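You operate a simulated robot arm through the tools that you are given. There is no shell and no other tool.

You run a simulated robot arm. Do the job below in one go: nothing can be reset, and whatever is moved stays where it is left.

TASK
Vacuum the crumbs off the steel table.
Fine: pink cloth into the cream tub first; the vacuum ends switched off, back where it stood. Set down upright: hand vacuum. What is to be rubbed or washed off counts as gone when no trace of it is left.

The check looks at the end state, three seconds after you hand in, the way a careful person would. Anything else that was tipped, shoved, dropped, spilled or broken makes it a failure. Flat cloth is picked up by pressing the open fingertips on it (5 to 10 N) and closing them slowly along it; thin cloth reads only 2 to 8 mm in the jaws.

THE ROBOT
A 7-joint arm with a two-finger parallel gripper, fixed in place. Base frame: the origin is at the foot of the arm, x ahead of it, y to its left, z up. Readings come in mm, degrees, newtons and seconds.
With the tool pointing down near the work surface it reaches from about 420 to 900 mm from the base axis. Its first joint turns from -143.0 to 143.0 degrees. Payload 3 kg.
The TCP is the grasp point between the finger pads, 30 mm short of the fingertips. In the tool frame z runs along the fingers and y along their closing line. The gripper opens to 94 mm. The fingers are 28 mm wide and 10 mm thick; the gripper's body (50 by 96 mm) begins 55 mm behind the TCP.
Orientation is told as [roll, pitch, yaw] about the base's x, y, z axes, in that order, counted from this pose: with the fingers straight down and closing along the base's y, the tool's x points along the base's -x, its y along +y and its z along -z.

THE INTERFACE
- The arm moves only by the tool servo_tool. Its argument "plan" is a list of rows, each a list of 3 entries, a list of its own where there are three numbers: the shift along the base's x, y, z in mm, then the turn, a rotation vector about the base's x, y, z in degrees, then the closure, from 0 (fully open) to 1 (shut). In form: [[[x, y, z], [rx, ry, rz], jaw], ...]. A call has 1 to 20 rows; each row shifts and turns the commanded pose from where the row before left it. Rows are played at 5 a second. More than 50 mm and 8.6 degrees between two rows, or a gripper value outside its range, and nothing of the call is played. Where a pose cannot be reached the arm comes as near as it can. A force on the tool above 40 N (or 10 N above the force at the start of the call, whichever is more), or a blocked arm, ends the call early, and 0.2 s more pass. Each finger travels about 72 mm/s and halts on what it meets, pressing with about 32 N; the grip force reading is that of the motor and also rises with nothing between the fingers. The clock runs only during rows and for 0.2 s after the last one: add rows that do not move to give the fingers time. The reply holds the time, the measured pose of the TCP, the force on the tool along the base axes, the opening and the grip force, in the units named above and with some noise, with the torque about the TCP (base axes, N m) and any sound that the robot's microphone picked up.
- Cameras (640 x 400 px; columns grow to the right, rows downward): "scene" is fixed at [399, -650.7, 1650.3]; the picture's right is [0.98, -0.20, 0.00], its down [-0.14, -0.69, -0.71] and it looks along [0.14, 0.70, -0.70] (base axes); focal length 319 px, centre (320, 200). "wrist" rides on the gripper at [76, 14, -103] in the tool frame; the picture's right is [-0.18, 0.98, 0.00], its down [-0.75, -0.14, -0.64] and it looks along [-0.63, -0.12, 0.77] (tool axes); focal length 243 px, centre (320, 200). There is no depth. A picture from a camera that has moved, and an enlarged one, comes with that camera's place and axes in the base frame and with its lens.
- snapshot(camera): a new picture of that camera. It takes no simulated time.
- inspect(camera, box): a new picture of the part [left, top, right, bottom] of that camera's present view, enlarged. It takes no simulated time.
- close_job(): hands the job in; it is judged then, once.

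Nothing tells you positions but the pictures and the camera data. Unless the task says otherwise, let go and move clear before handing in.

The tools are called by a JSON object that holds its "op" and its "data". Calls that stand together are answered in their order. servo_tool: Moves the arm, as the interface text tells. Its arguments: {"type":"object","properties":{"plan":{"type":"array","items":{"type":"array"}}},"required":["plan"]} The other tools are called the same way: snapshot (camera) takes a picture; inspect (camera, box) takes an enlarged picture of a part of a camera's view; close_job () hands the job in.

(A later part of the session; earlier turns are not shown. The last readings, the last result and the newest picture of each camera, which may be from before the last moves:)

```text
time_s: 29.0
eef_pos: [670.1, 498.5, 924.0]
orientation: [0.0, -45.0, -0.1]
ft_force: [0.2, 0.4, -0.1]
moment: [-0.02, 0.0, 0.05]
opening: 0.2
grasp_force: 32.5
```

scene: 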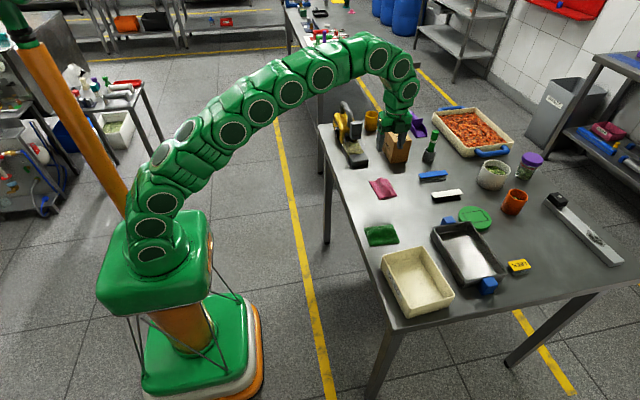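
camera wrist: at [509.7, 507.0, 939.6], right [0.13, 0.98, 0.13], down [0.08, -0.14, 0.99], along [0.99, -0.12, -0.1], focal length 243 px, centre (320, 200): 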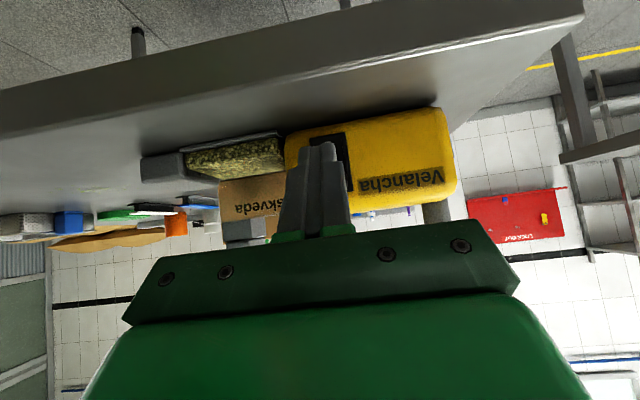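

{"op": "servo_tool", "data": {"plan": [[[1.5, 0, 0], [0, 0, 0], 1], [[1.5, 0, 0], [0, 0, 0], 1], [[1, 0, 0], [0, 0, 0], 1]]}}

{"op": "inspect", "data": {"camera": "scene", "box": [318, 115, 366, 145]}}

```text
time_s: 29.8
eef_pos: [674.8, 498.8, 923.7]
orientation: [0.1, -45.0, 0.0]
ft_force: [0.6, 0.0, 0.4]
moment: [0.04, 0.02, 0.0]
opening: 0.2
grasp_force: 31.6
heard: click
```

```text
13.33 times, centred on (342, 130) of scene
camera zoom: at [399.0, -650.7, 1650.3], right [0.98, -0.2, 0.0], down [-0.14, -0.69, -0.71], along [0.14, 0.7, -0.7], focal length 4249 px, centre (27, 1133)
```

zoom: 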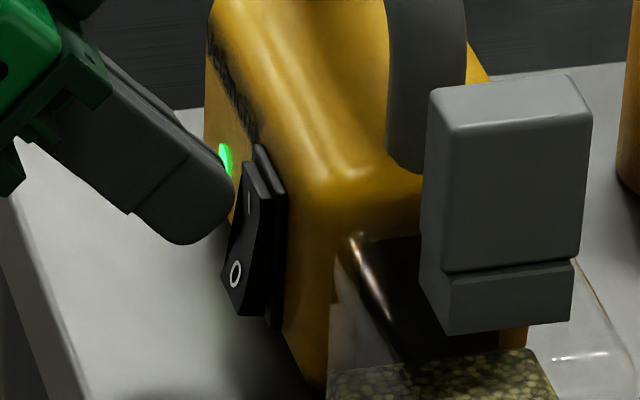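

A click: the rocker flipped to "I", a green lamp lit, and the vacuum hasn't moved. I back off straight, rise, and turn toward the handle grasp orientation with the fingers closing along x.

{"op": "servo_tool", "data": {"plan": [[[-10, 0, 0], [0, 0, 0], 1], [[-30, 0, 5], [0, 0, 0], 1], [[-40, 0, 20], [0, 5, 0], 1], [[-30, 0, 35], [0, 8, 0], 1], [[-20, 0, 45], [0, 8, 0], 1], [[0, 0, 45], [0, 8, 0], 1], [[0, 0, 30], [0, 8, 0], 1], [[0, 0, 20], [0, 8, 0], 1], [[0, 0, 0], [0, 0, 0], 1]]}}

{"op": "inspect", "data": {"camera": "scene", "box": [328, 95, 392, 170]}}

{"op": "snapshot", "data": {"camera": "wrist"}}

```text
time_s: 31.8
eef_pos: [545.7, 498.8, 1124.3]
orientation: [0.0, 0.0, 0.0]
ft_force: [1.2, 0.7, -0.5]
moment: [0.04, 0.0, -0.01]
opening: 0.2
grasp_force: 31.7
```

```text
5.33 times, centred on (360, 132) of scene
camera zoom: at [399.0, -650.7, 1650.3], right [0.98, -0.2, 0.0], down [-0.14, -0.69, -0.71], along [0.14, 0.7, -0.7], focal length 1700 px, centre (107, 560)
```

zoom: 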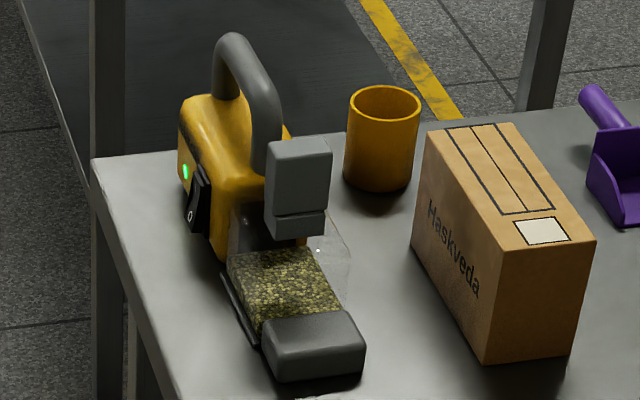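

```text
taken
camera wrist: at [468.7, 511.9, 1225.7], right [0.18, 0.98, 0.0], down [0.75, -0.14, 0.64], along [0.63, -0.12, -0.77], focal length 243 px, centre (320, 200)
```

wrist: 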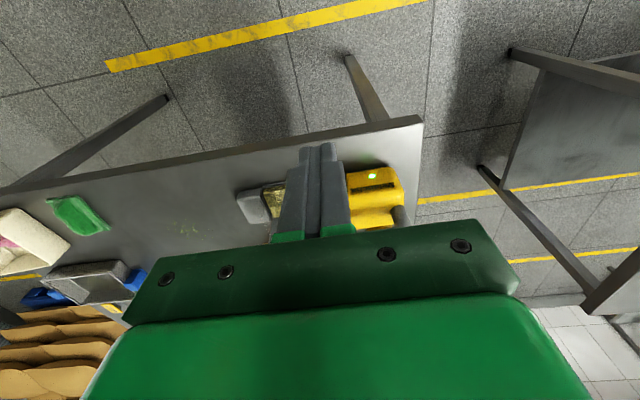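

The lamp is green and the switch shows "I". I now turn to yaw -90 with the fingers open and hover above the handle bar, which I estimate at x 753, z 984.

{"op": "servo_tool", "data": {"plan": [[[17, 0, -3], [0, 0, -7.5], 0.8], [[17, 0, -3], [0, 0, -7.5], 0.5], [[17, 0, -3], [0, 0, -7.5], 0.3], [[17, 0, -3], [0, 0, -7.5], 0.2], [[17, 0, -3], [0, 0, -7.5], 0.2], [[17, 0, -3], [0, 0, -7.5], 0.2], [[17, 0, -3], [0, 0, -7.5], 0.2], [[17, 0, -3], [0, 0, -7.5], 0.2], [[17, 0, -3], [0, 0, -7.5], 0.2], [[17, 0, -3], [0, 0, -7.5], 0.2], [[17, 0, -3], [0, 0, -7.5], 0.2], [[17, 0, -3], [0, 0, -7.5], 0.2], [[0, 0, 0], [0, 0, 0], 0.2]]}}

{"op": "snapshot", "data": {"camera": "wrist"}}

{"op": "inspect", "data": {"camera": "scene", "box": [320, 70, 416, 160]}}

```text
time_s: 34.6
eef_pos: [711.2, 476.2, 1044.8]
orientation: [0.1, 0.0, -89.9]
ft_force: [0.2, 0.4, 0.1]
moment: [-0.03, 0.0, 0.03]
opening: 75.2
grasp_force: 0.0
out of reach, approached as far as the arm can: row 8, 9, 10, 11, 12
```

```text
taken
camera wrist: at [726.1, 551.4, 1146.1], right [0.98, -0.18, 0.0], down [-0.14, -0.75, 0.64], along [-0.12, -0.63, -0.77], focal length 243 px, centre (320, 200)
```

wrist: 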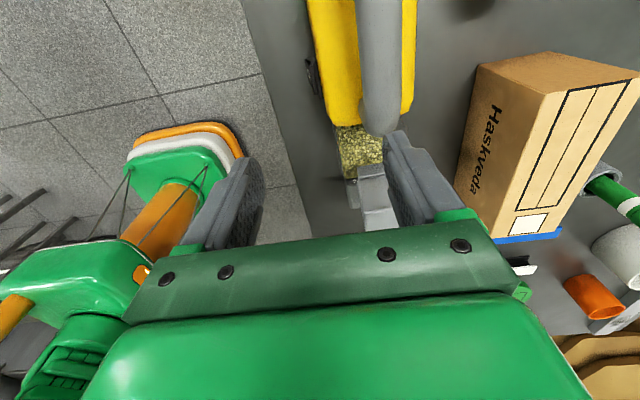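

```text
4.44 times, centred on (368, 115) of scene
camera zoom: at [399.0, -650.7, 1650.3], right [0.98, -0.2, 0.0], down [-0.14, -0.69, -0.71], along [0.14, 0.7, -0.7], focal length 1416 px, centre (107, 578)
```

zoom: 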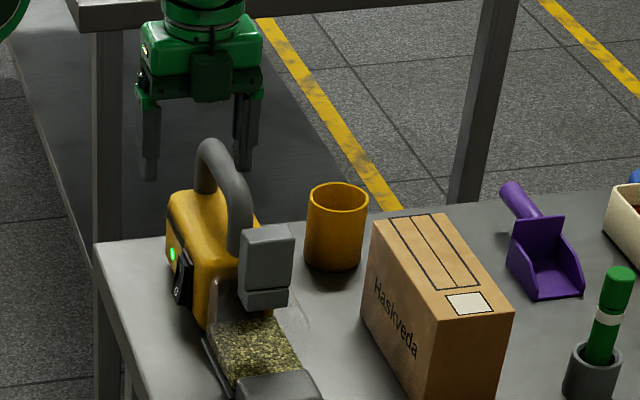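

Straight-down reach runs out just short of the handle (the arm stopped at 711, 476, 1045). Since the bar is round and runs along y, I can tilt the tool outward about y and still pinch it, so I tilt 20° here first.

{"op": "servo_tool", "data": {"plan": [[[0, 0, 0], [0, -5, 0], 0.2], [[0, 0, 0], [0, -5, 0], 0.2], [[0, 0, 0], [0, -5, 0], 0.2], [[0, 0, 0], [0, -5, 0], 0.2], [[0, 0, 0], [0, 0, 0], 0.2]]}}

{"op": "inspect", "data": {"camera": "scene", "box": [320, 70, 416, 160]}}

{"op": "snapshot", "data": {"camera": "wrist"}}

```text
time_s: 35.8
eef_pos: [712.1, 475.4, 1044.0]
orientation: [20.1, 0.0, -89.9]
ft_force: [-0.2, 0.2, -0.5]
moment: [-0.01, 0.05, 0.02]
opening: 75.4
grasp_force: 0.1
```

```text
4.44 times, centred on (368, 115) of scene
camera zoom: at [399.0, -650.7, 1650.3], right [0.98, -0.2, 0.0], down [-0.14, -0.69, -0.71], along [0.14, 0.7, -0.7], focal length 1416 px, centre (107, 578)
```

zoom: 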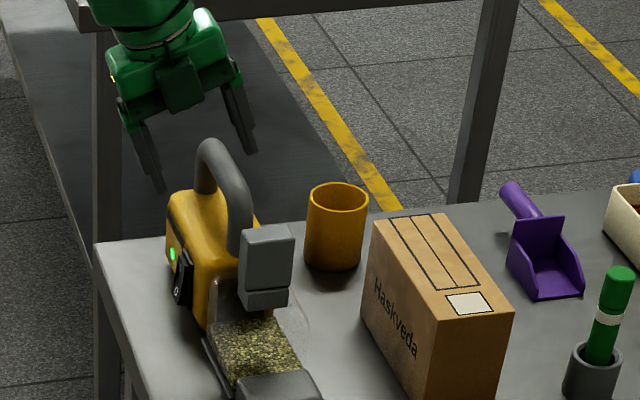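

```text
taken
camera wrist: at [690.0, 551.1, 1144.9], right [0.92, -0.18, 0.34], down [-0.35, -0.75, 0.55], along [0.15, -0.63, -0.76], focal length 243 px, centre (320, 200)
```

wrist: 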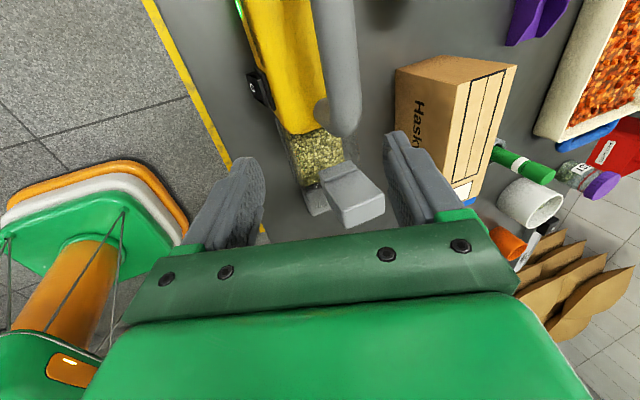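

Triangulating two wrist views puts the handle bar's centre line at about x 755, z 983, with a diameter of about 26 mm. I move to a pre-grasp point 70 mm back along the tool axis, over y 500, with the fingers at about 63 mm.

{"op": "servo_tool", "data": {"plan": [[[9, 12, 4], [0, 0, 0], 0.33], [[9, 12.5, 4.5], [0, 0, 0], 0.33], [[0, 0, 0], [0, 0, 0], 0.33]]}}

{"op": "snapshot", "data": {"camera": "wrist"}}

{"op": "inspect", "data": {"camera": "scene", "box": [320, 70, 416, 160]}}

```text
time_s: 36.6
eef_pos: [730.7, 500.1, 1052.2]
orientation: [20.0, 0.1, -90.0]
ft_force: [-0.7, -0.4, -0.6]
moment: [0.0, -0.01, 0.01]
opening: 63.0
grasp_force: 0.0
```

```text
taken
camera wrist: at [708.3, 575.2, 1153.6], right [0.92, -0.18, 0.34], down [-0.35, -0.75, 0.55], along [0.15, -0.63, -0.76], focal length 243 px, centre (320, 200)
```

wrist: 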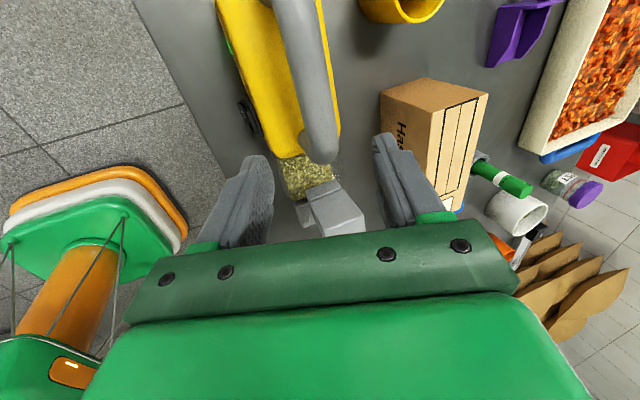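

```text
4.44 times, centred on (368, 115) of scene
camera zoom: at [399.0, -650.7, 1650.3], right [0.98, -0.2, 0.0], down [-0.14, -0.69, -0.71], along [0.14, 0.7, -0.7], focal length 1416 px, centre (107, 578)
```

zoom: 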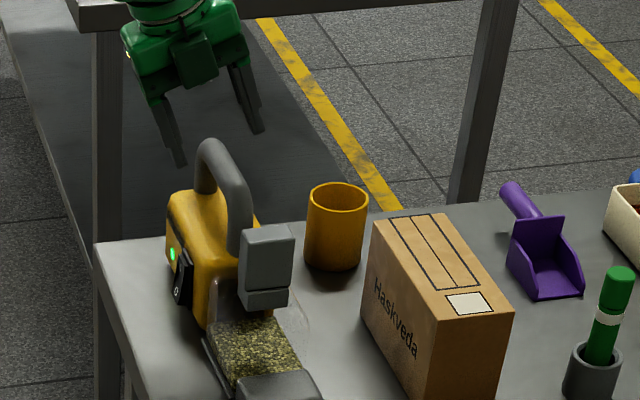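

The bar lies between the fingers as seen along the tool axis. I advance 40 mm along the axis and recheck.

{"op": "servo_tool", "data": {"plan": [[[6.8, 0, -18.8], [0, 0, 0], 0.33], [[6.8, 0, -18.8], [0, 0, 0], 0.33], [[0, 0, 0], [0, 0, 0], 0.33]]}}

{"op": "snapshot", "data": {"camera": "wrist"}}

{"op": "inspect", "data": {"camera": "scene", "box": [320, 85, 384, 145]}}

```text
time_s: 37.4
eef_pos: [743.3, 499.6, 1015.2]
orientation: [20.1, -0.1, -90.0]
ft_force: [-0.1, -0.1, 0.3]
moment: [0.0, 0.01, 0.0]
opening: 62.7
grasp_force: 0.1
```

```text
taken
camera wrist: at [721.5, 574.8, 1115.7], right [0.92, -0.18, 0.34], down [-0.35, -0.75, 0.55], along [0.15, -0.63, -0.76], focal length 243 px, centre (320, 200)
```

wrist: 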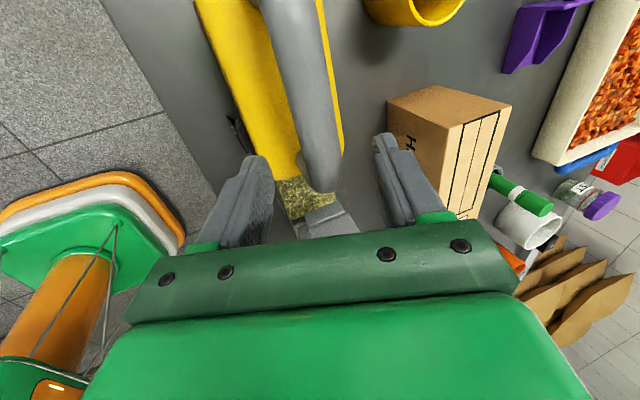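

```text
6.67 times, centred on (352, 115) of scene
camera zoom: at [399.0, -650.7, 1650.3], right [0.98, -0.2, 0.0], down [-0.14, -0.69, -0.71], along [0.14, 0.7, -0.7], focal length 2125 px, centre (107, 767)
```

zoom: 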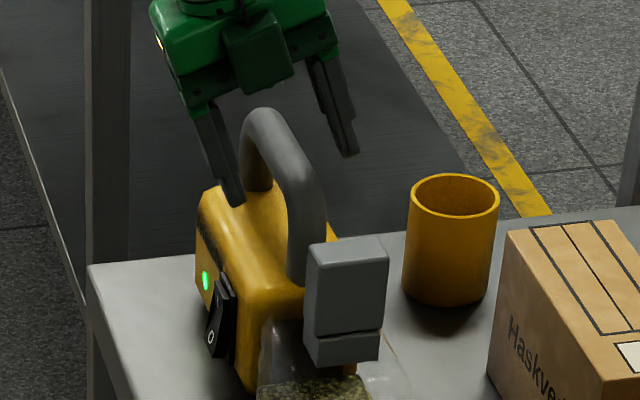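

Well centred and clear of the body. I advance the last 30 mm to the bar and check before closing.

{"op": "servo_tool", "data": {"plan": [[[5.2, 0, -14.2], [0, 0, 0], 0.33], [[5.1, 0, -14.2], [0, 0, 0], 0.33], [[0, 0, 0], [0, 0, 0], 0.33]]}}

{"op": "snapshot", "data": {"camera": "wrist"}}

{"op": "inspect", "data": {"camera": "scene", "box": [320, 85, 384, 145]}}

```text
time_s: 38.2
eef_pos: [753.6, 499.7, 987.6]
orientation: [20.0, -0.1, -89.9]
ft_force: [0.0, -0.5, -0.3]
moment: [-0.01, 0.0, 0.01]
opening: 63.1
grasp_force: 0.0
```

```text
taken
camera wrist: at [732.0, 575.3, 1087.9], right [0.92, -0.18, 0.34], down [-0.35, -0.75, 0.56], along [0.15, -0.63, -0.76], focal length 243 px, centre (320, 200)
```

wrist: 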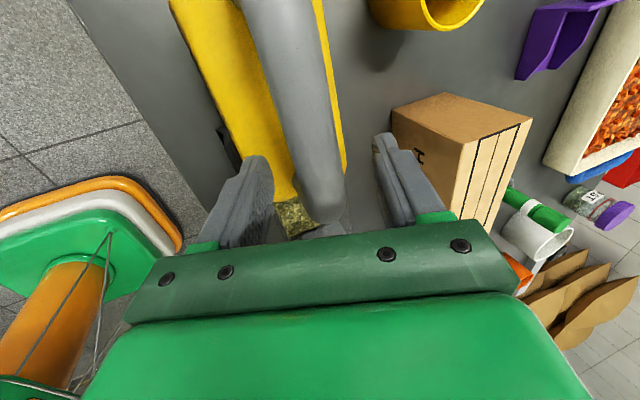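

```text
6.67 times, centred on (352, 115) of scene
camera zoom: at [399.0, -650.7, 1650.3], right [0.98, -0.2, 0.0], down [-0.14, -0.69, -0.71], along [0.14, 0.7, -0.7], focal length 2125 px, centre (107, 767)
```

zoom: 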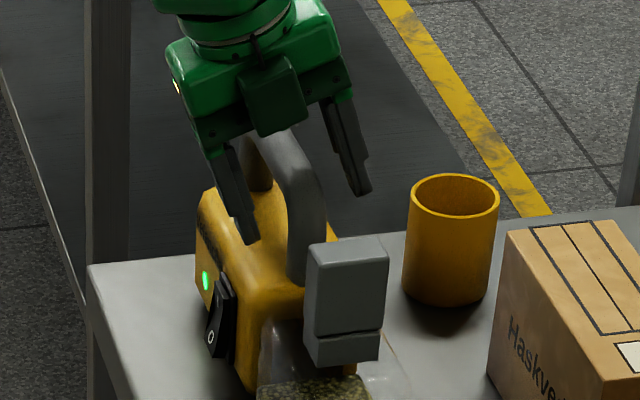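

The bar sits between the pads on both sides with clearance. I close gradually, watching the side force for uneven contact.

{"op": "servo_tool", "data": {"plan": [[[0, 0, 0], [0, 0, 0], 0.42], [[0, 0, 0], [0, 0, 0], 0.5], [[0, 0, 0], [0, 0, 0], 0.56], [[0, 0, 0], [0, 0, 0], 0.6]]}}

```text
time_s: 39.2
eef_pos: [753.1, 499.6, 988.2]
orientation: [20.0, 0.0, -90.0]
ft_force: [-0.4, 0.0, 0.0]
moment: [0.03, -0.02, 0.0]
opening: 37.6
grasp_force: 0.0
```

{"op": "servo_tool", "data": {"plan": [[[0, 0, 0], [0, 0, 0], 0.63], [[0, 0, 0], [0, 0, 0], 0.66], [[0, 0, 0], [0, 0, 0], 0.69]]}}

{"op": "inspect", "data": {"camera": "scene", "box": [320, 85, 384, 145]}}

```text
time_s: 40.0
eef_pos: [753.6, 498.9, 988.2]
orientation: [20.0, 0.0, -90.0]
ft_force: [3.0, 0.3, 1.0]
moment: [-0.02, 0.02, 0.03]
opening: 30.9
grasp_force: 1.9
```

```text
6.67 times, centred on (352, 115) of scene
camera zoom: at [399.0, -650.7, 1650.3], right [0.98, -0.2, 0.0], down [-0.14, -0.69, -0.71], along [0.14, 0.7, -0.7], focal length 2125 px, centre (107, 767)
```

zoom: 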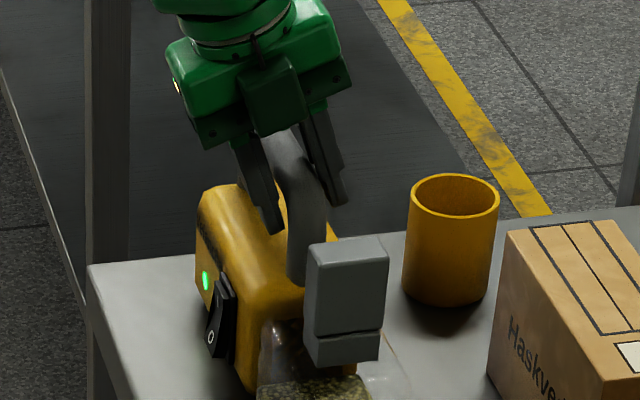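

The +x finger touched first (3 N), so the bar sits slightly further out. I shift the tool about 2 mm along its closing line and finish closing.

{"op": "servo_tool", "data": {"plan": [[[1.9, 0, 0.7], [0, 0, 0], 0.69], [[0, 0, 0], [0, 0, 0], 0.7], [[0, 0, 0], [0, 0, 0], 0.72]]}}

```text
time_s: 40.8
eef_pos: [755.5, 500.4, 988.6]
orientation: [20.1, 0.1, -90.0]
ft_force: [1.5, 2.1, -0.3]
moment: [-0.72, 0.02, 0.25]
opening: 27.9
grasp_force: 32.2
```

Both pads are on the bar at 27.9 mm. I set the full closing command and let it settle.

{"op": "servo_tool", "data": {"plan": [[[0, 0, 0], [0, 0, 0], 0.85], [[0, 0, 0], [0, 0, 0], 1], [[0, 0, 0], [0, 0, 0], 1], [[0, 0, 0], [0, 0, 0], 1]]}}

{"op": "inspect", "data": {"camera": "scene", "box": [328, 95, 392, 170]}}

```text
time_s: 41.8
eef_pos: [754.8, 500.5, 988.3]
orientation: [20.0, 0.0, -90.0]
ft_force: [1.4, -0.6, -1.0]
moment: [-0.31, -0.02, 0.31]
opening: 27.7
grasp_force: 32.6
```

```text
5.33 times, centred on (360, 132) of scene
camera zoom: at [399.0, -650.7, 1650.3], right [0.98, -0.2, 0.0], down [-0.14, -0.69, -0.71], along [0.14, 0.7, -0.7], focal length 1700 px, centre (107, 560)
```

zoom: 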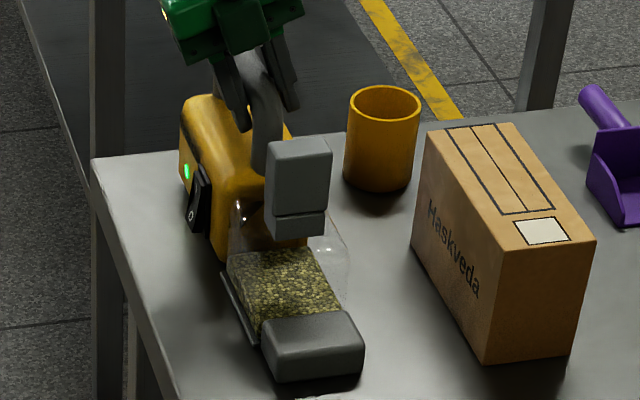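

Gripped firmly; the vacuum shifted by no more than about 1 mm. I lift a few millimetres to feel the weight and balance.

{"op": "servo_tool", "data": {"plan": [[[0, 0, 3], [0, 0, 0], 1], [[0, 0, 3], [0, 0, 0], 1], [[0, 0, 4], [0, 0, 0], 1], [[0, 0, 0], [0, 0, 0], 1]]}}

{"op": "inspect", "data": {"camera": "scene", "box": [328, 95, 392, 170]}}

```text
time_s: 42.8
eef_pos: [756.2, 500.9, 998.2]
orientation: [20.0, 0.0, -90.0]
ft_force: [0.1, 0.2, -8.2]
moment: [0.2, 0.0, 0.0]
opening: 28.0
grasp_force: 32.4
```

```text
5.33 times, centred on (360, 132) of scene
camera zoom: at [399.0, -650.7, 1650.3], right [0.98, -0.2, 0.0], down [-0.14, -0.69, -0.71], along [0.14, 0.7, -0.7], focal length 1700 px, centre (107, 560)
```

zoom: 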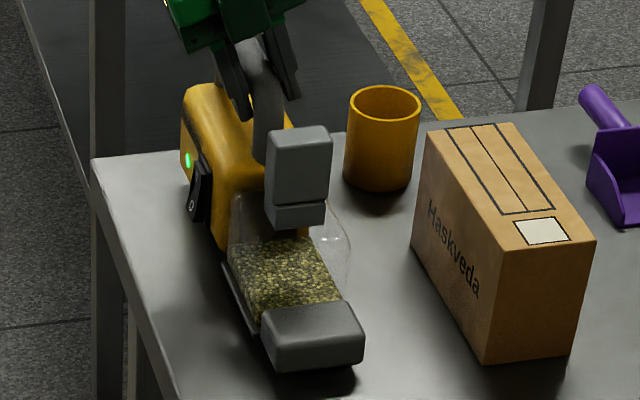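

The vacuum is up at 8.2 N, balanced and not tilting. I lift 30 mm more and carry it gently so the nozzle, about 160 mm ahead of the grip, is behind the crumbs.

{"op": "servo_tool", "data": {"plan": [[[0, 0, 10], [0, 0, 0], 1], [[0, 0, 15], [0, 0, 0], 1], [[4, -15, 5], [0, 0, 0], 1], [[5, -20, 0], [0, 0, 0], 1], [[5, -20, 0], [0, 0, 0], 1], [[5, -20, 0], [0, 0, 0], 1], [[5, -20, 0], [0, 0, 0], 1], [[5, -20, 0], [0, 0, 0], 1], [[4, -16, 0], [0, 0, 0], 1], [[0, 0, 0], [0, 0, 0], 1]]}}

{"op": "inspect", "data": {"camera": "scene", "box": [328, 95, 438, 215]}}

{"op": "snapshot", "data": {"camera": "wrist"}}

```text
time_s: 45.0
eef_pos: [788.6, 370.0, 1027.4]
orientation: [20.0, 0.0, -90.1]
ft_force: [-0.8, 0.2, -7.9]
moment: [0.19, 0.03, -0.01]
opening: 27.8
grasp_force: 32.4
```

```text
3.33 times, centred on (383, 155) of scene
camera zoom: at [399.0, -650.7, 1650.3], right [0.98, -0.2, 0.0], down [-0.14, -0.69, -0.71], along [0.14, 0.7, -0.7], focal length 1062 px, centre (110, 350)
```

zoom: 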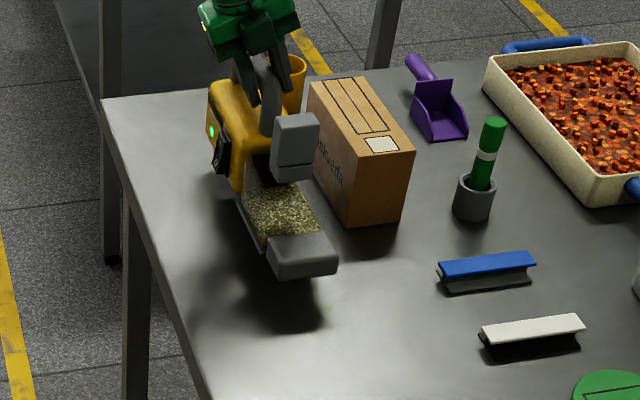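

```text
taken
camera wrist: at [766.5, 445.0, 1127.9], right [0.92, -0.18, 0.34], down [-0.35, -0.75, 0.56], along [0.15, -0.63, -0.76], focal length 243 px, centre (320, 200)
```

wrist: 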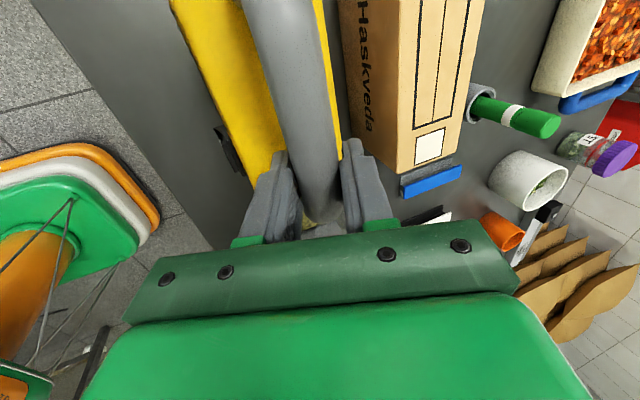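

The vacuum is level at about 39 mm above the table, with plenty of clearance from the box. I check where the crumbs are relative to the nozzle.

{"op": "inspect", "data": {"camera": "scene", "box": [350, 150, 430, 210]}}

```text
6.67 times, centred on (390, 180) of scene
camera zoom: at [399.0, -650.7, 1650.3], right [0.98, -0.2, 0.0], down [-0.14, -0.69, -0.71], along [0.14, 0.7, -0.7], focal length 2125 px, centre (-147, 333)
```

zoom: 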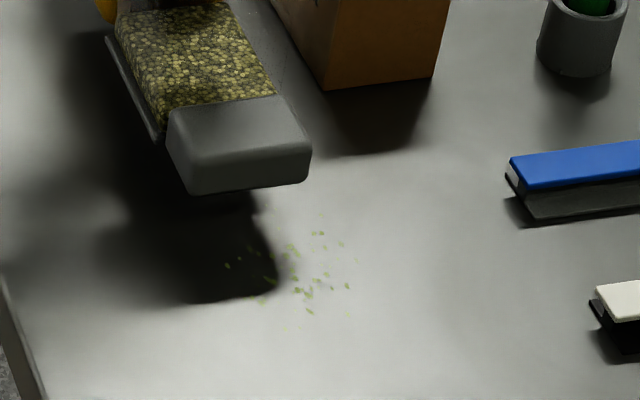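

The nozzle's front edge is at y ~181, covering x 755-824, and the crumbs span x 772-838, y 108-182. I back up 10 mm, then lower to about 2 mm above the standing height.

{"op": "servo_tool", "data": {"plan": [[[0, 10, 0], [0, 0, 0], 1], [[0, 0, -15], [0, 0, 0], 1], [[0, 0, -12], [0, 0, 0], 1], [[0, 0, -6], [0, 0, 0], 1], [[0, 0, -3], [0, 0, 0], 1], [[0, 0, 0], [0, 0, 0], 1]]}}

{"op": "inspect", "data": {"camera": "scene", "box": [350, 150, 430, 210]}}

```text
time_s: 46.4
eef_pos: [787.0, 379.3, 991.4]
orientation: [20.1, 0.0, -90.0]
ft_force: [0.2, -0.4, -7.5]
moment: [0.19, 0.0, -0.01]
opening: 27.8
grasp_force: 31.9
```

```text
6.67 times, centred on (390, 180) of scene
camera zoom: at [399.0, -650.7, 1650.3], right [0.98, -0.2, 0.0], down [-0.14, -0.69, -0.71], along [0.14, 0.7, -0.7], focal length 2125 px, centre (-147, 333)
```

zoom: 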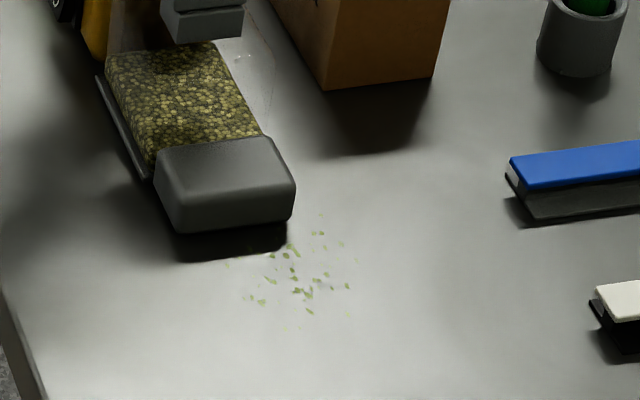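

The nozzle is down behind the patch. I sweep slowly in -y and check whether the crumbs disappear.

{"op": "servo_tool", "data": {"plan": [[[0, -7, 0], [0, 0, 0], 1], [[0, -7, 0], [0, 0, 0], 1], [[0, -7, 0], [0, 0, 0], 1], [[0, -7, 0], [0, 0, 0], 1], [[0, -7, 0], [0, 0, 0], 1], [[0, -7, 0], [0, 0, 0], 1], [[0, 0, 0], [0, 0, 0], 1]]}}

{"op": "inspect", "data": {"camera": "scene", "box": [350, 150, 430, 210]}}

```text
time_s: 48.0
eef_pos: [788.1, 336.4, 989.8]
orientation: [20.0, -0.1, -90.0]
ft_force: [1.8, 0.2, -7.5]
moment: [0.2, 0.03, 0.0]
opening: 27.7
grasp_force: 31.6
```

```text
6.67 times, centred on (390, 180) of scene
camera zoom: at [399.0, -650.7, 1650.3], right [0.98, -0.2, 0.0], down [-0.14, -0.69, -0.71], along [0.14, 0.7, -0.7], focal length 2125 px, centre (-147, 333)
```

zoom: 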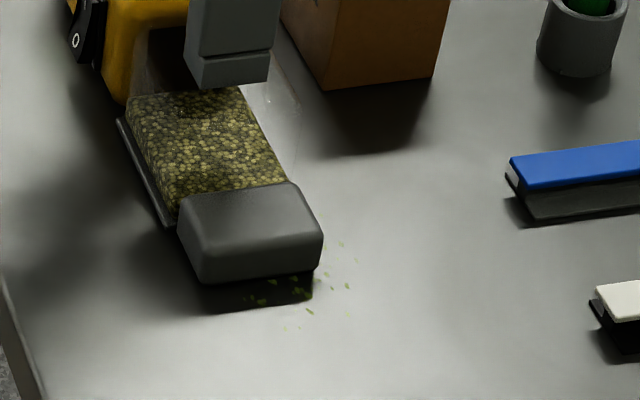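

I continue the sweep through the patch.

{"op": "servo_tool", "data": {"plan": [[[0, -7, 0], [0, 0, 0], 1], [[0, -7, 0], [0, 0, 0], 1], [[0, -7, 0], [0, 0, 0], 1], [[0, -7, 0], [0, 0, 0], 1], [[0, -7, 0], [0, 0, 0], 1], [[0, -7, 0], [0, 0, 0], 1], [[0, -7, 0], [0, 0, 0], 1], [[0, -7, 0], [0, 0, 0], 1], [[0, -7, 0], [0, 0, 0], 1], [[0, -7, 0], [0, 0, 0], 1], [[0, -7, 0], [0, 0, 0], 1], [[0, -7, 0], [0, 0, 0], 1], [[0, 0, 0], [0, 0, 0], 1]]}}

{"op": "inspect", "data": {"camera": "scene", "box": [350, 130, 446, 220]}}

```text
time_s: 50.8
eef_pos: [787.0, 253.7, 992.0]
orientation: [20.0, 0.0, -90.0]
ft_force: [0.6, 0.7, -7.4]
moment: [0.18, 0.03, -0.01]
opening: 27.6
grasp_force: 32.5
```

```text
4.44 times, centred on (398, 175) of scene
camera zoom: at [399.0, -650.7, 1650.3], right [0.98, -0.2, 0.0], down [-0.14, -0.69, -0.71], along [0.14, 0.7, -0.7], focal length 1416 px, centre (-27, 311)
```

zoom: 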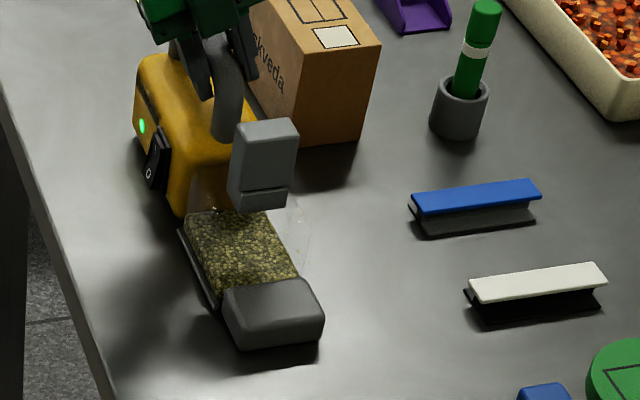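

{"op": "inspect", "data": {"camera": "scene", "box": [380, 170, 420, 205]}}

{"op": "snapshot", "data": {"camera": "wrist"}}

```text
11.43 times, centred on (400, 188) of scene
camera zoom: at [399.0, -650.7, 1650.3], right [0.98, -0.2, 0.0], down [-0.14, -0.69, -0.71], along [0.14, 0.7, -0.7], focal length 3642 px, centre (-594, 343)
```

zoom: 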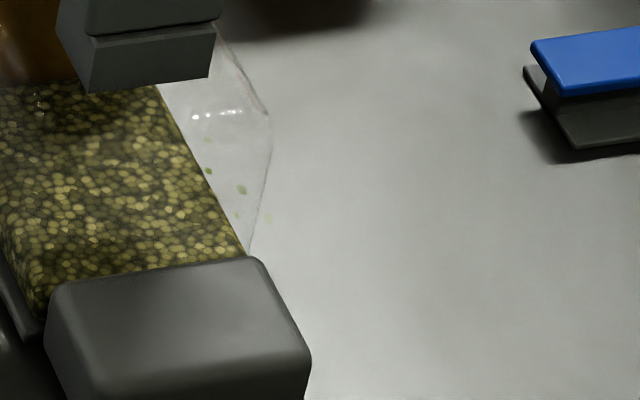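

```text
taken
camera wrist: at [766.9, 328.3, 1091.6], right [0.92, -0.18, 0.34], down [-0.35, -0.75, 0.56], along [0.15, -0.63, -0.76], focal length 243 px, centre (320, 200)
```

wrist: 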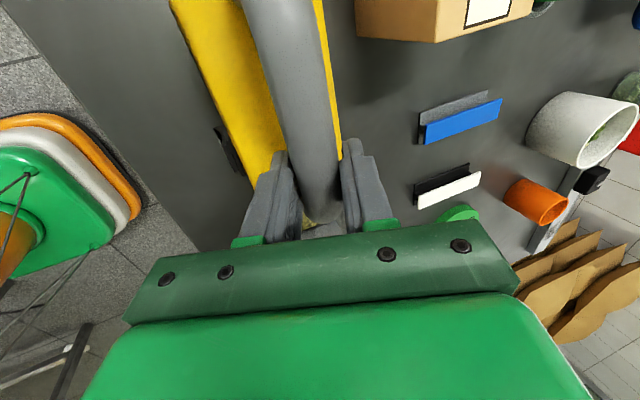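

The swept strip looks clear; a few crumbs remain on the +x side, seen through the clear bin. I shift the nozzle 27 mm in +x and sweep back.

{"op": "servo_tool", "data": {"plan": [[[9, 0, 0], [0, 0, 0], 1], [[9, 0, 0], [0, 0, 0], 1], [[9, 0, 0], [0, 0, 0], 1], [[0, 7, 0], [0, 0, 0], 1], [[0, 7, 0], [0, 0, 0], 1], [[0, 7, 0], [0, 0, 0], 1], [[0, 7, 0], [0, 0, 0], 1], [[0, 7, 0], [0, 0, 0], 1], [[0, 7, 0], [0, 0, 0], 1], [[0, 7, 0], [0, 0, 0], 1], [[0, 7, 0], [0, 0, 0], 1], [[0, 7, 0], [0, 0, 0], 1], [[0, 7, 0], [0, 0, 0], 1], [[0, 7, 0], [0, 0, 0], 1], [[0, 7, 0], [0, 0, 0], 1], [[0, 7, 0], [0, 0, 0], 1], [[0, 7, 0], [0, 0, 0], 1], [[0, 7, 0], [0, 0, 0], 1], [[0, 0, 0], [0, 0, 0], 1]]}}

{"op": "inspect", "data": {"camera": "scene", "box": [350, 150, 430, 210]}}

```text
time_s: 54.8
eef_pos: [816.3, 357.6, 992.2]
orientation: [19.9, 0.1, -89.9]
ft_force: [-0.7, -0.2, -7.3]
moment: [0.21, 0.0, -0.01]
opening: 27.7
grasp_force: 32.0
```

```text
6.67 times, centred on (390, 180) of scene
camera zoom: at [399.0, -650.7, 1650.3], right [0.98, -0.2, 0.0], down [-0.14, -0.69, -0.71], along [0.14, 0.7, -0.7], focal length 2125 px, centre (-147, 333)
```

zoom: 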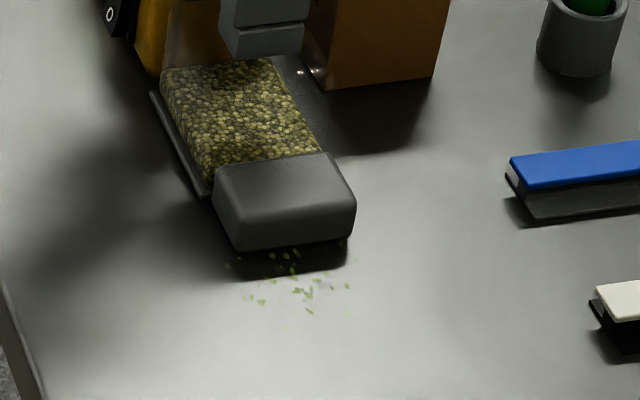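

The crumbs are still there, so hovering at this height isn't enough: judging by its shadow, the nozzle lip rides about 10 mm above the table even when standing. I pitch the nose down about 5° and bring the lip close to the surface.

{"op": "servo_tool", "data": {"plan": [[[0, 5, 6], [0, 0, 0], 1], [[0, 5, 0], [2.5, 0, 0], 1], [[0, 0, 0], [2.5, 0, 0], 1], [[0, 0, 0], [0, 0, 0], 1]]}}

{"op": "inspect", "data": {"camera": "scene", "box": [350, 150, 430, 210]}}

{"op": "inspect", "data": {"camera": "scene", "box": [340, 100, 436, 190]}}

```text
time_s: 55.8
eef_pos: [816.2, 367.1, 996.9]
orientation: [19.8, 5.1, -90.0]
ft_force: [0.0, -0.8, -6.2]
moment: [-0.23, 0.06, 0.09]
opening: 24.5
grasp_force: 32.1
```

```text
6.67 times, centred on (390, 180) of scene
camera zoom: at [399.0, -650.7, 1650.3], right [0.98, -0.2, 0.0], down [-0.14, -0.69, -0.71], along [0.14, 0.7, -0.7], focal length 2125 px, centre (-147, 333)
```

zoom: 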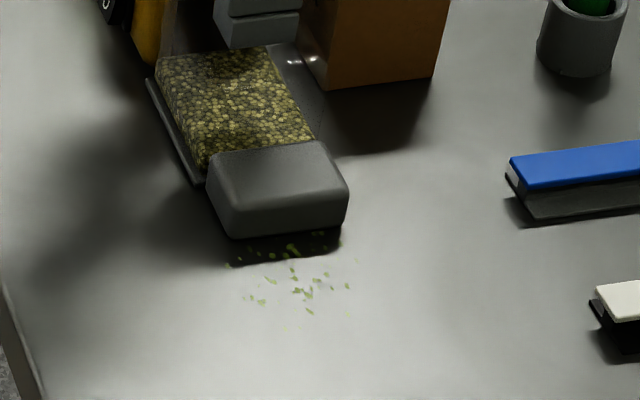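

```text
4.44 times, centred on (388, 145) of scene
camera zoom: at [399.0, -650.7, 1650.3], right [0.98, -0.2, 0.0], down [-0.14, -0.69, -0.71], along [0.14, 0.7, -0.7], focal length 1416 px, centre (18, 444)
```

zoom: 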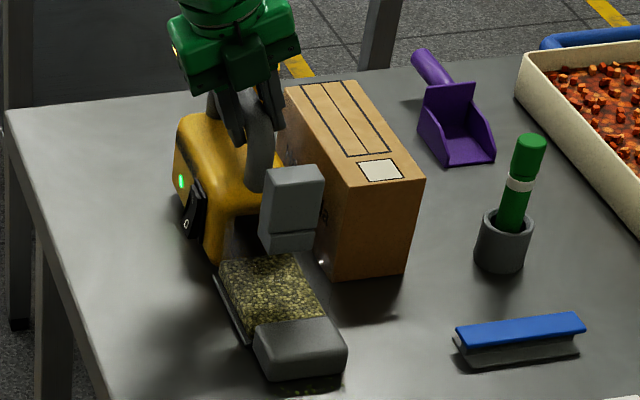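

The grip reading changed (opening 24.5, moment reversed), which suggests something at the nose touched the table and the handle turned a little in the pads. I look closely before doing anything else.

{"op": "inspect", "data": {"camera": "scene", "box": [372, 168, 404, 194]}}

{"op": "inspect", "data": {"camera": "scene", "box": [345, 95, 409, 135]}}

{"op": "inspect", "data": {"camera": "scene", "box": [365, 135, 413, 175]}}

{"op": "snapshot", "data": {"camera": "wrist"}}

```text
15.38 times, centred on (388, 181) of scene
camera zoom: at [399.0, -650.7, 1650.3], right [0.98, -0.2, 0.0], down [-0.14, -0.69, -0.71], along [0.14, 0.7, -0.7], focal length 4903 px, centre (-726, 492)
```

zoom: 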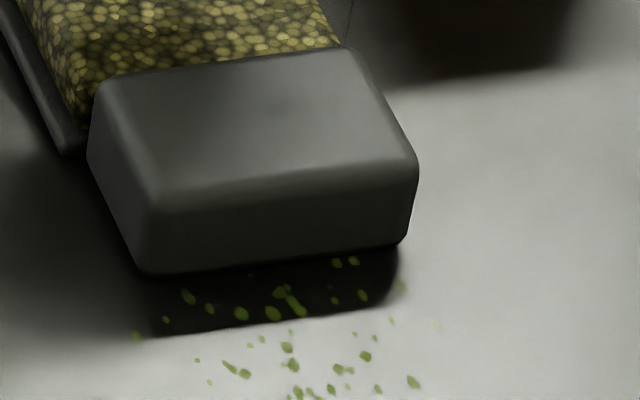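

```text
10.00 times, centred on (377, 115) of scene
camera zoom: at [399.0, -650.7, 1650.3], right [0.98, -0.2, 0.0], down [-0.14, -0.69, -0.71], along [0.14, 0.7, -0.7], focal length 3187 px, centre (-250, 1050)
```

zoom: 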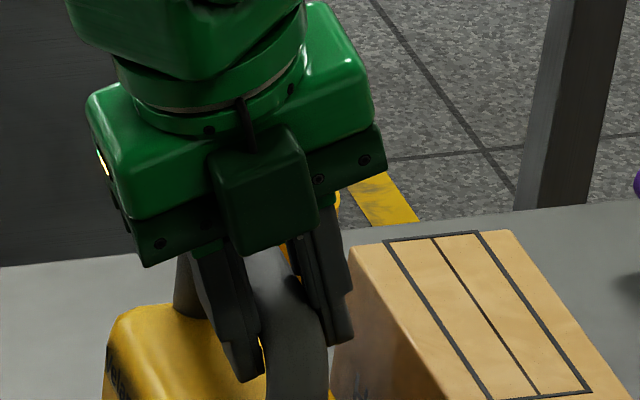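

```text
10.00 times, centred on (389, 155) of scene
camera zoom: at [399.0, -650.7, 1650.3], right [0.98, -0.2, 0.0], down [-0.14, -0.69, -0.71], along [0.14, 0.7, -0.7], focal length 3187 px, centre (-370, 650)
```

zoom: 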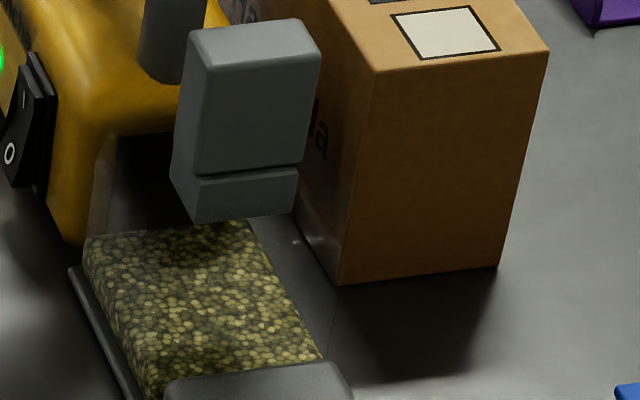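

```text
taken
camera wrist: at [793.7, 434.5, 1103.3], right [0.92, -0.21, 0.32], down [-0.35, -0.8, 0.49], along [0.15, -0.56, -0.81], focal length 243 px, centre (320, 200)
```

wrist: 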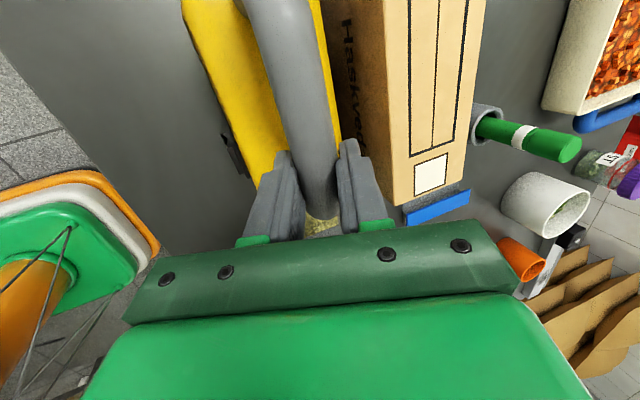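

Force and moment say the nozzle front is lightly resting on the table (about 2 N) while I carry the rest. I drag it slowly a short way over the first crumbs like this and see whether they get picked up.

{"op": "servo_tool", "data": {"plan": [[[0, -4, 0], [0, 0, 0], 1], [[0, -4, 0], [0, 0, 0], 1], [[0, -4, 0], [0, 0, 0], 1], [[0, -4, 0], [0, 0, 0], 1], [[0, -4, 0], [0, 0, 0], 1], [[0, 0, 0], [0, 0, 0], 1]]}}

{"op": "inspect", "data": {"camera": "scene", "box": [372, 168, 404, 194]}}

```text
time_s: 57.2
eef_pos: [814.6, 346.7, 997.2]
orientation: [20.0, 5.0, -90.0]
ft_force: [-0.3, -0.2, -8.5]
moment: [0.18, 0.02, 0.0]
opening: 24.3
grasp_force: 31.6
```

```text
15.38 times, centred on (388, 181) of scene
camera zoom: at [399.0, -650.7, 1650.3], right [0.98, -0.2, 0.0], down [-0.14, -0.69, -0.71], along [0.14, 0.7, -0.7], focal length 4903 px, centre (-726, 492)
```

zoom: 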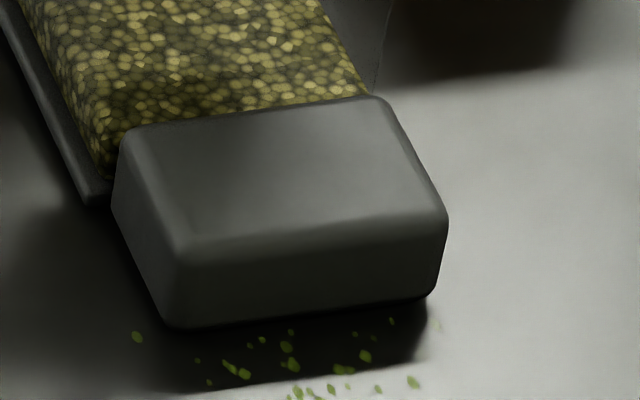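

Contact is gone again (8.5 N, free-hanging). I lower 1 mm at a time to find the table with the nozzle.

{"op": "servo_tool", "data": {"plan": [[[0, 0, -1], [0, 0, 0], 1], [[0, 0, -1], [0, 0, 0], 1], [[0, 0, 0], [0, 0, 0], 1]]}}

{"op": "servo_tool", "data": {"plan": [[[0, 0, -1], [0, 0, 0], 1], [[0, 0, -1], [0, 0, 0], 1], [[0, 0, 0], [0, 0, 0], 1]]}}

{"op": "inspect", "data": {"camera": "scene", "box": [372, 168, 404, 194]}}

```text
time_s: 58.0
eef_pos: [815.6, 348.0, 994.4]
orientation: [19.9, 4.9, -89.9]
ft_force: [-0.7, 2.2, -0.1]
moment: [-0.79, 0.12, -0.04]
opening: 24.1
grasp_force: 32.3
```

```text
time_s: 58.8
eef_pos: [814.6, 348.0, 994.0]
orientation: [20.0, 5.0, -90.0]
ft_force: [-1.3, 2.8, 3.4]
moment: [-0.13, 0.07, 0.26]
opening: 24.3
grasp_force: 32.1
```

```text
15.38 times, centred on (388, 181) of scene
camera zoom: at [399.0, -650.7, 1650.3], right [0.98, -0.2, 0.0], down [-0.14, -0.69, -0.71], along [0.14, 0.7, -0.7], focal length 4903 px, centre (-726, 492)
```

zoom: 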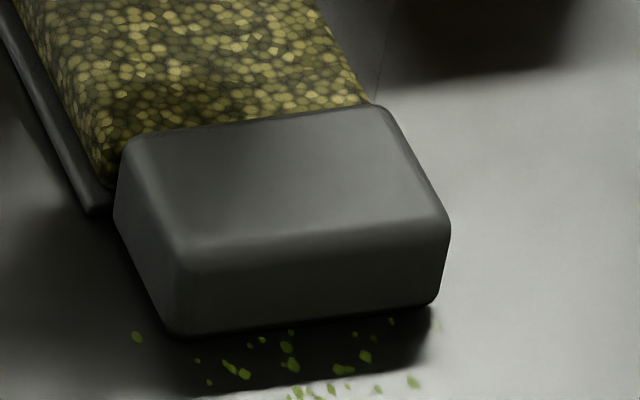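

The vacuum is now resting flat on the table, and the bar has slipped about 6 mm toward the pad ends, so my hold was marginal. While it stands by itself here, I open and re-grip deeper and a bit closer to its balance point.

{"op": "servo_tool", "data": {"plan": [[[0, 0, 0.5], [0, 0, 0], 0.73], [[0, 0, 0], [0, 0, 0], 0.68], [[0, 0, 0], [0, 0, 0], 0.6], [[0, 0, 0], [0, 0, 0], 0.45], [[0, 0, 0], [0, 0, 0], 0.36], [[0, 0, 0], [0, 0, 0], 0.36]]}}

{"op": "inspect", "data": {"camera": "scene", "box": [340, 85, 436, 195]}}

{"op": "snapshot", "data": {"camera": "wrist"}}

```text
time_s: 60.2
eef_pos: [815.4, 347.5, 993.4]
orientation: [20.0, 5.0, -90.0]
ft_force: [-0.1, -0.4, 0.2]
moment: [0.0, -0.02, -0.02]
opening: 60.3
grasp_force: 0.0
```

```text
3.64 times, centred on (388, 140) of scene
camera zoom: at [399.0, -650.7, 1650.3], right [0.98, -0.2, 0.0], down [-0.14, -0.69, -0.71], along [0.14, 0.7, -0.7], focal length 1159 px, centre (73, 418)
```

zoom: 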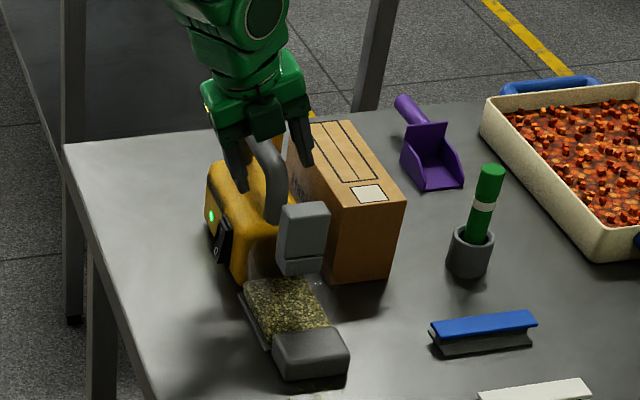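

```text
taken
camera wrist: at [793.5, 414.2, 1100.7], right [0.92, -0.21, 0.32], down [-0.35, -0.8, 0.49], along [0.15, -0.56, -0.81], focal length 243 px, centre (320, 200)
```

wrist: 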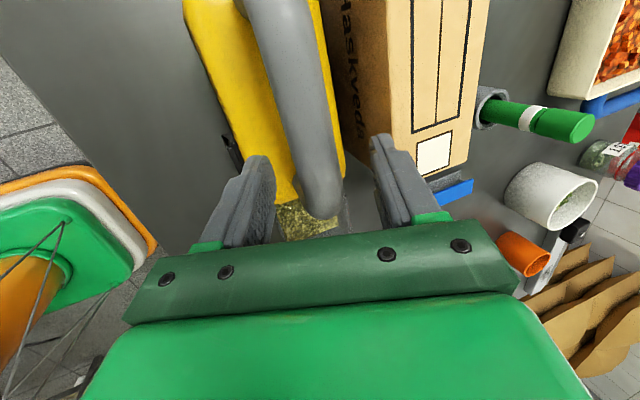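

The vacuum stands free and stable. I level the pitch and move so the bar is right at the pad centre, 9 mm nearer the nose.

{"op": "servo_tool", "data": {"plan": [[[1, -3, 0], [-2.5, 0, 0], 0.36], [[1, -3, 0], [-2.5, 0, 0], 0.36], [[1.2, -3.5, -5], [0, 0, 0], 0.36], [[0, 0, -5.4], [0, 0, 0], 0.36], [[0, 0, 0], [0, 0, 0], 0.36]]}}

{"op": "servo_tool", "data": {"plan": [[[0, 0, 0], [0, 0, 0], 0.5], [[0, 0, 0], [0, 0, 0], 0.6], [[0, 0, 0], [0, 0, 0], 0.65], [[0, 0, 0], [0, 0, 0], 0.68]]}}

```text
time_s: 61.4
eef_pos: [817.7, 337.5, 983.7]
orientation: [20.0, 0.0, -90.0]
ft_force: [0.6, 0.7, 1.0]
moment: [0.01, 0.02, 0.01]
opening: 60.2
grasp_force: 0.1
```

```text
time_s: 62.4
eef_pos: [818.2, 337.8, 985.8]
orientation: [20.2, 0.0, -89.9]
ft_force: [2.3, 3.8, 15.3]
moment: [0.28, 0.47, -0.21]
opening: 32.1
grasp_force: 31.7
```

Closing here pushed the tool upward (15 N at 32 mm), so a fingertip is probably catching the body or the handle's root. I open again and look.

{"op": "servo_tool", "data": {"plan": [[[0, 0, 0], [0, 0, 0], 0.62], [[0, 0, 0], [0, 0, 0], 0.5], [[0, 0, 0], [0, 0, 0], 0.36], [[0, 0, 0], [0, 0, 0], 0.36]]}}

{"op": "inspect", "data": {"camera": "scene", "box": [350, 95, 414, 165]}}

{"op": "inspect", "data": {"camera": "wrist", "box": [180, 0, 480, 240]}}

```text
time_s: 63.4
eef_pos: [818.6, 338.0, 985.0]
orientation: [20.0, 0.0, -90.0]
ft_force: [0.6, -0.5, 0.2]
moment: [-0.04, 0.0, 0.03]
opening: 60.2
grasp_force: 0.1
```

```text
5.71 times, centred on (382, 130) of scene
camera zoom: at [399.0, -650.7, 1650.3], right [0.98, -0.2, 0.0], down [-0.14, -0.69, -0.71], along [0.14, 0.7, -0.7], focal length 1821 px, centre (-34, 600)
```

zoom: 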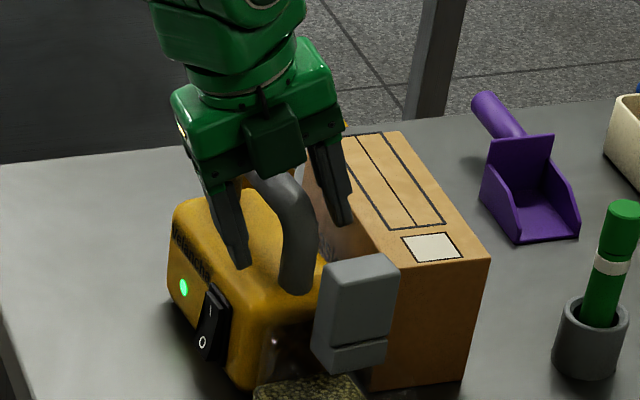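

```text
1.67 times, centred on (330, 120) of wrist
camera zoom: at [796.7, 413.6, 1084.1], right [0.92, -0.18, 0.34], down [-0.35, -0.75, 0.56], along [0.15, -0.63, -0.76], focal length 404 px, centre (303, 333)
```

zoom: 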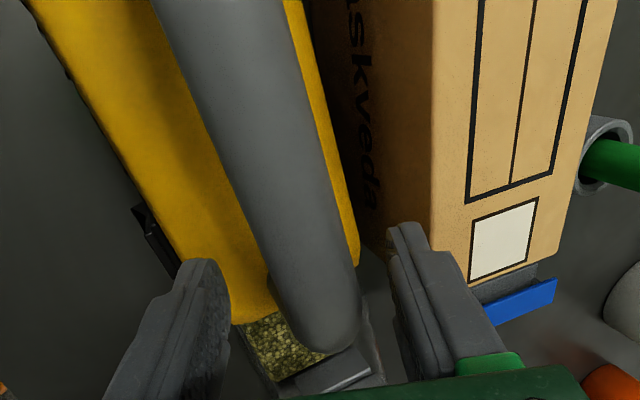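

The lower fingertip comes close to the domed body near the handle's front root. I go back to the original grip spot (9 mm further back, bar slightly toward the tips), which closed cleanly before.

{"op": "servo_tool", "data": {"plan": [[[-0.5, 5, 1.5], [0, 0, 0], 0.36], [[-0.5, 5, 1.5], [0, 0, 0], 0.36], [[0, 0, 0], [0, 0, 0], 0.5], [[0, 0, 0], [0, 0, 0], 0.6], [[0, 0, 0], [0, 0, 0], 0.65]]}}

{"op": "servo_tool", "data": {"plan": [[[0, 0, 0], [0, 0, 0], 0.67], [[0, 0, 0], [0, 0, 0], 0.69]]}}

```text
time_s: 64.6
eef_pos: [817.5, 348.6, 986.7]
orientation: [20.0, 0.0, -90.0]
ft_force: [2.8, -1.5, 3.3]
moment: [-0.03, -0.03, 0.05]
opening: 35.4
grasp_force: 2.3
```

```text
time_s: 65.2
eef_pos: [817.5, 348.0, 986.9]
orientation: [20.0, 0.0, -89.9]
ft_force: [3.6, -1.8, 0.2]
moment: [-0.37, 0.11, 0.28]
opening: 30.9
grasp_force: 32.2
```

{"op": "servo_tool", "data": {"plan": [[[1.5, 0, 0.5], [0, 0, 0], 0.72], [[0, 0, 0], [0, 0, 0], 0.8], [[0, 0, 0], [0, 0, 0], 1], [[0, 0, 0], [0, 0, 0], 1]]}}

{"op": "inspect", "data": {"camera": "scene", "box": [350, 95, 414, 165]}}

```text
time_s: 66.2
eef_pos: [818.8, 347.2, 986.1]
orientation: [20.0, 0.0, -90.0]
ft_force: [1.6, 0.0, 0.1]
moment: [-0.73, -0.08, 0.23]
opening: 30.1
grasp_force: 32.1
```

```text
5.71 times, centred on (382, 130) of scene
camera zoom: at [399.0, -650.7, 1650.3], right [0.98, -0.2, 0.0], down [-0.14, -0.69, -0.71], along [0.14, 0.7, -0.7], focal length 1821 px, centre (-34, 600)
```

zoom: 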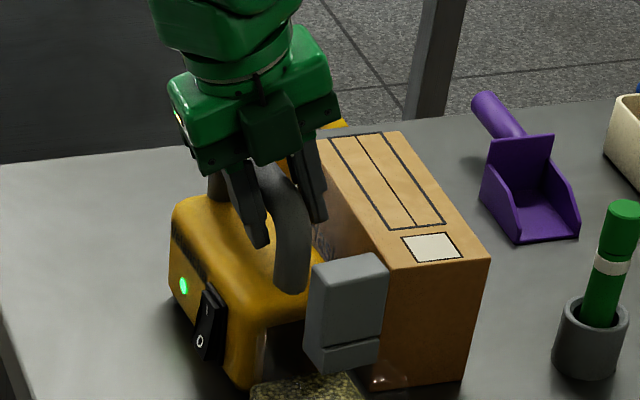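

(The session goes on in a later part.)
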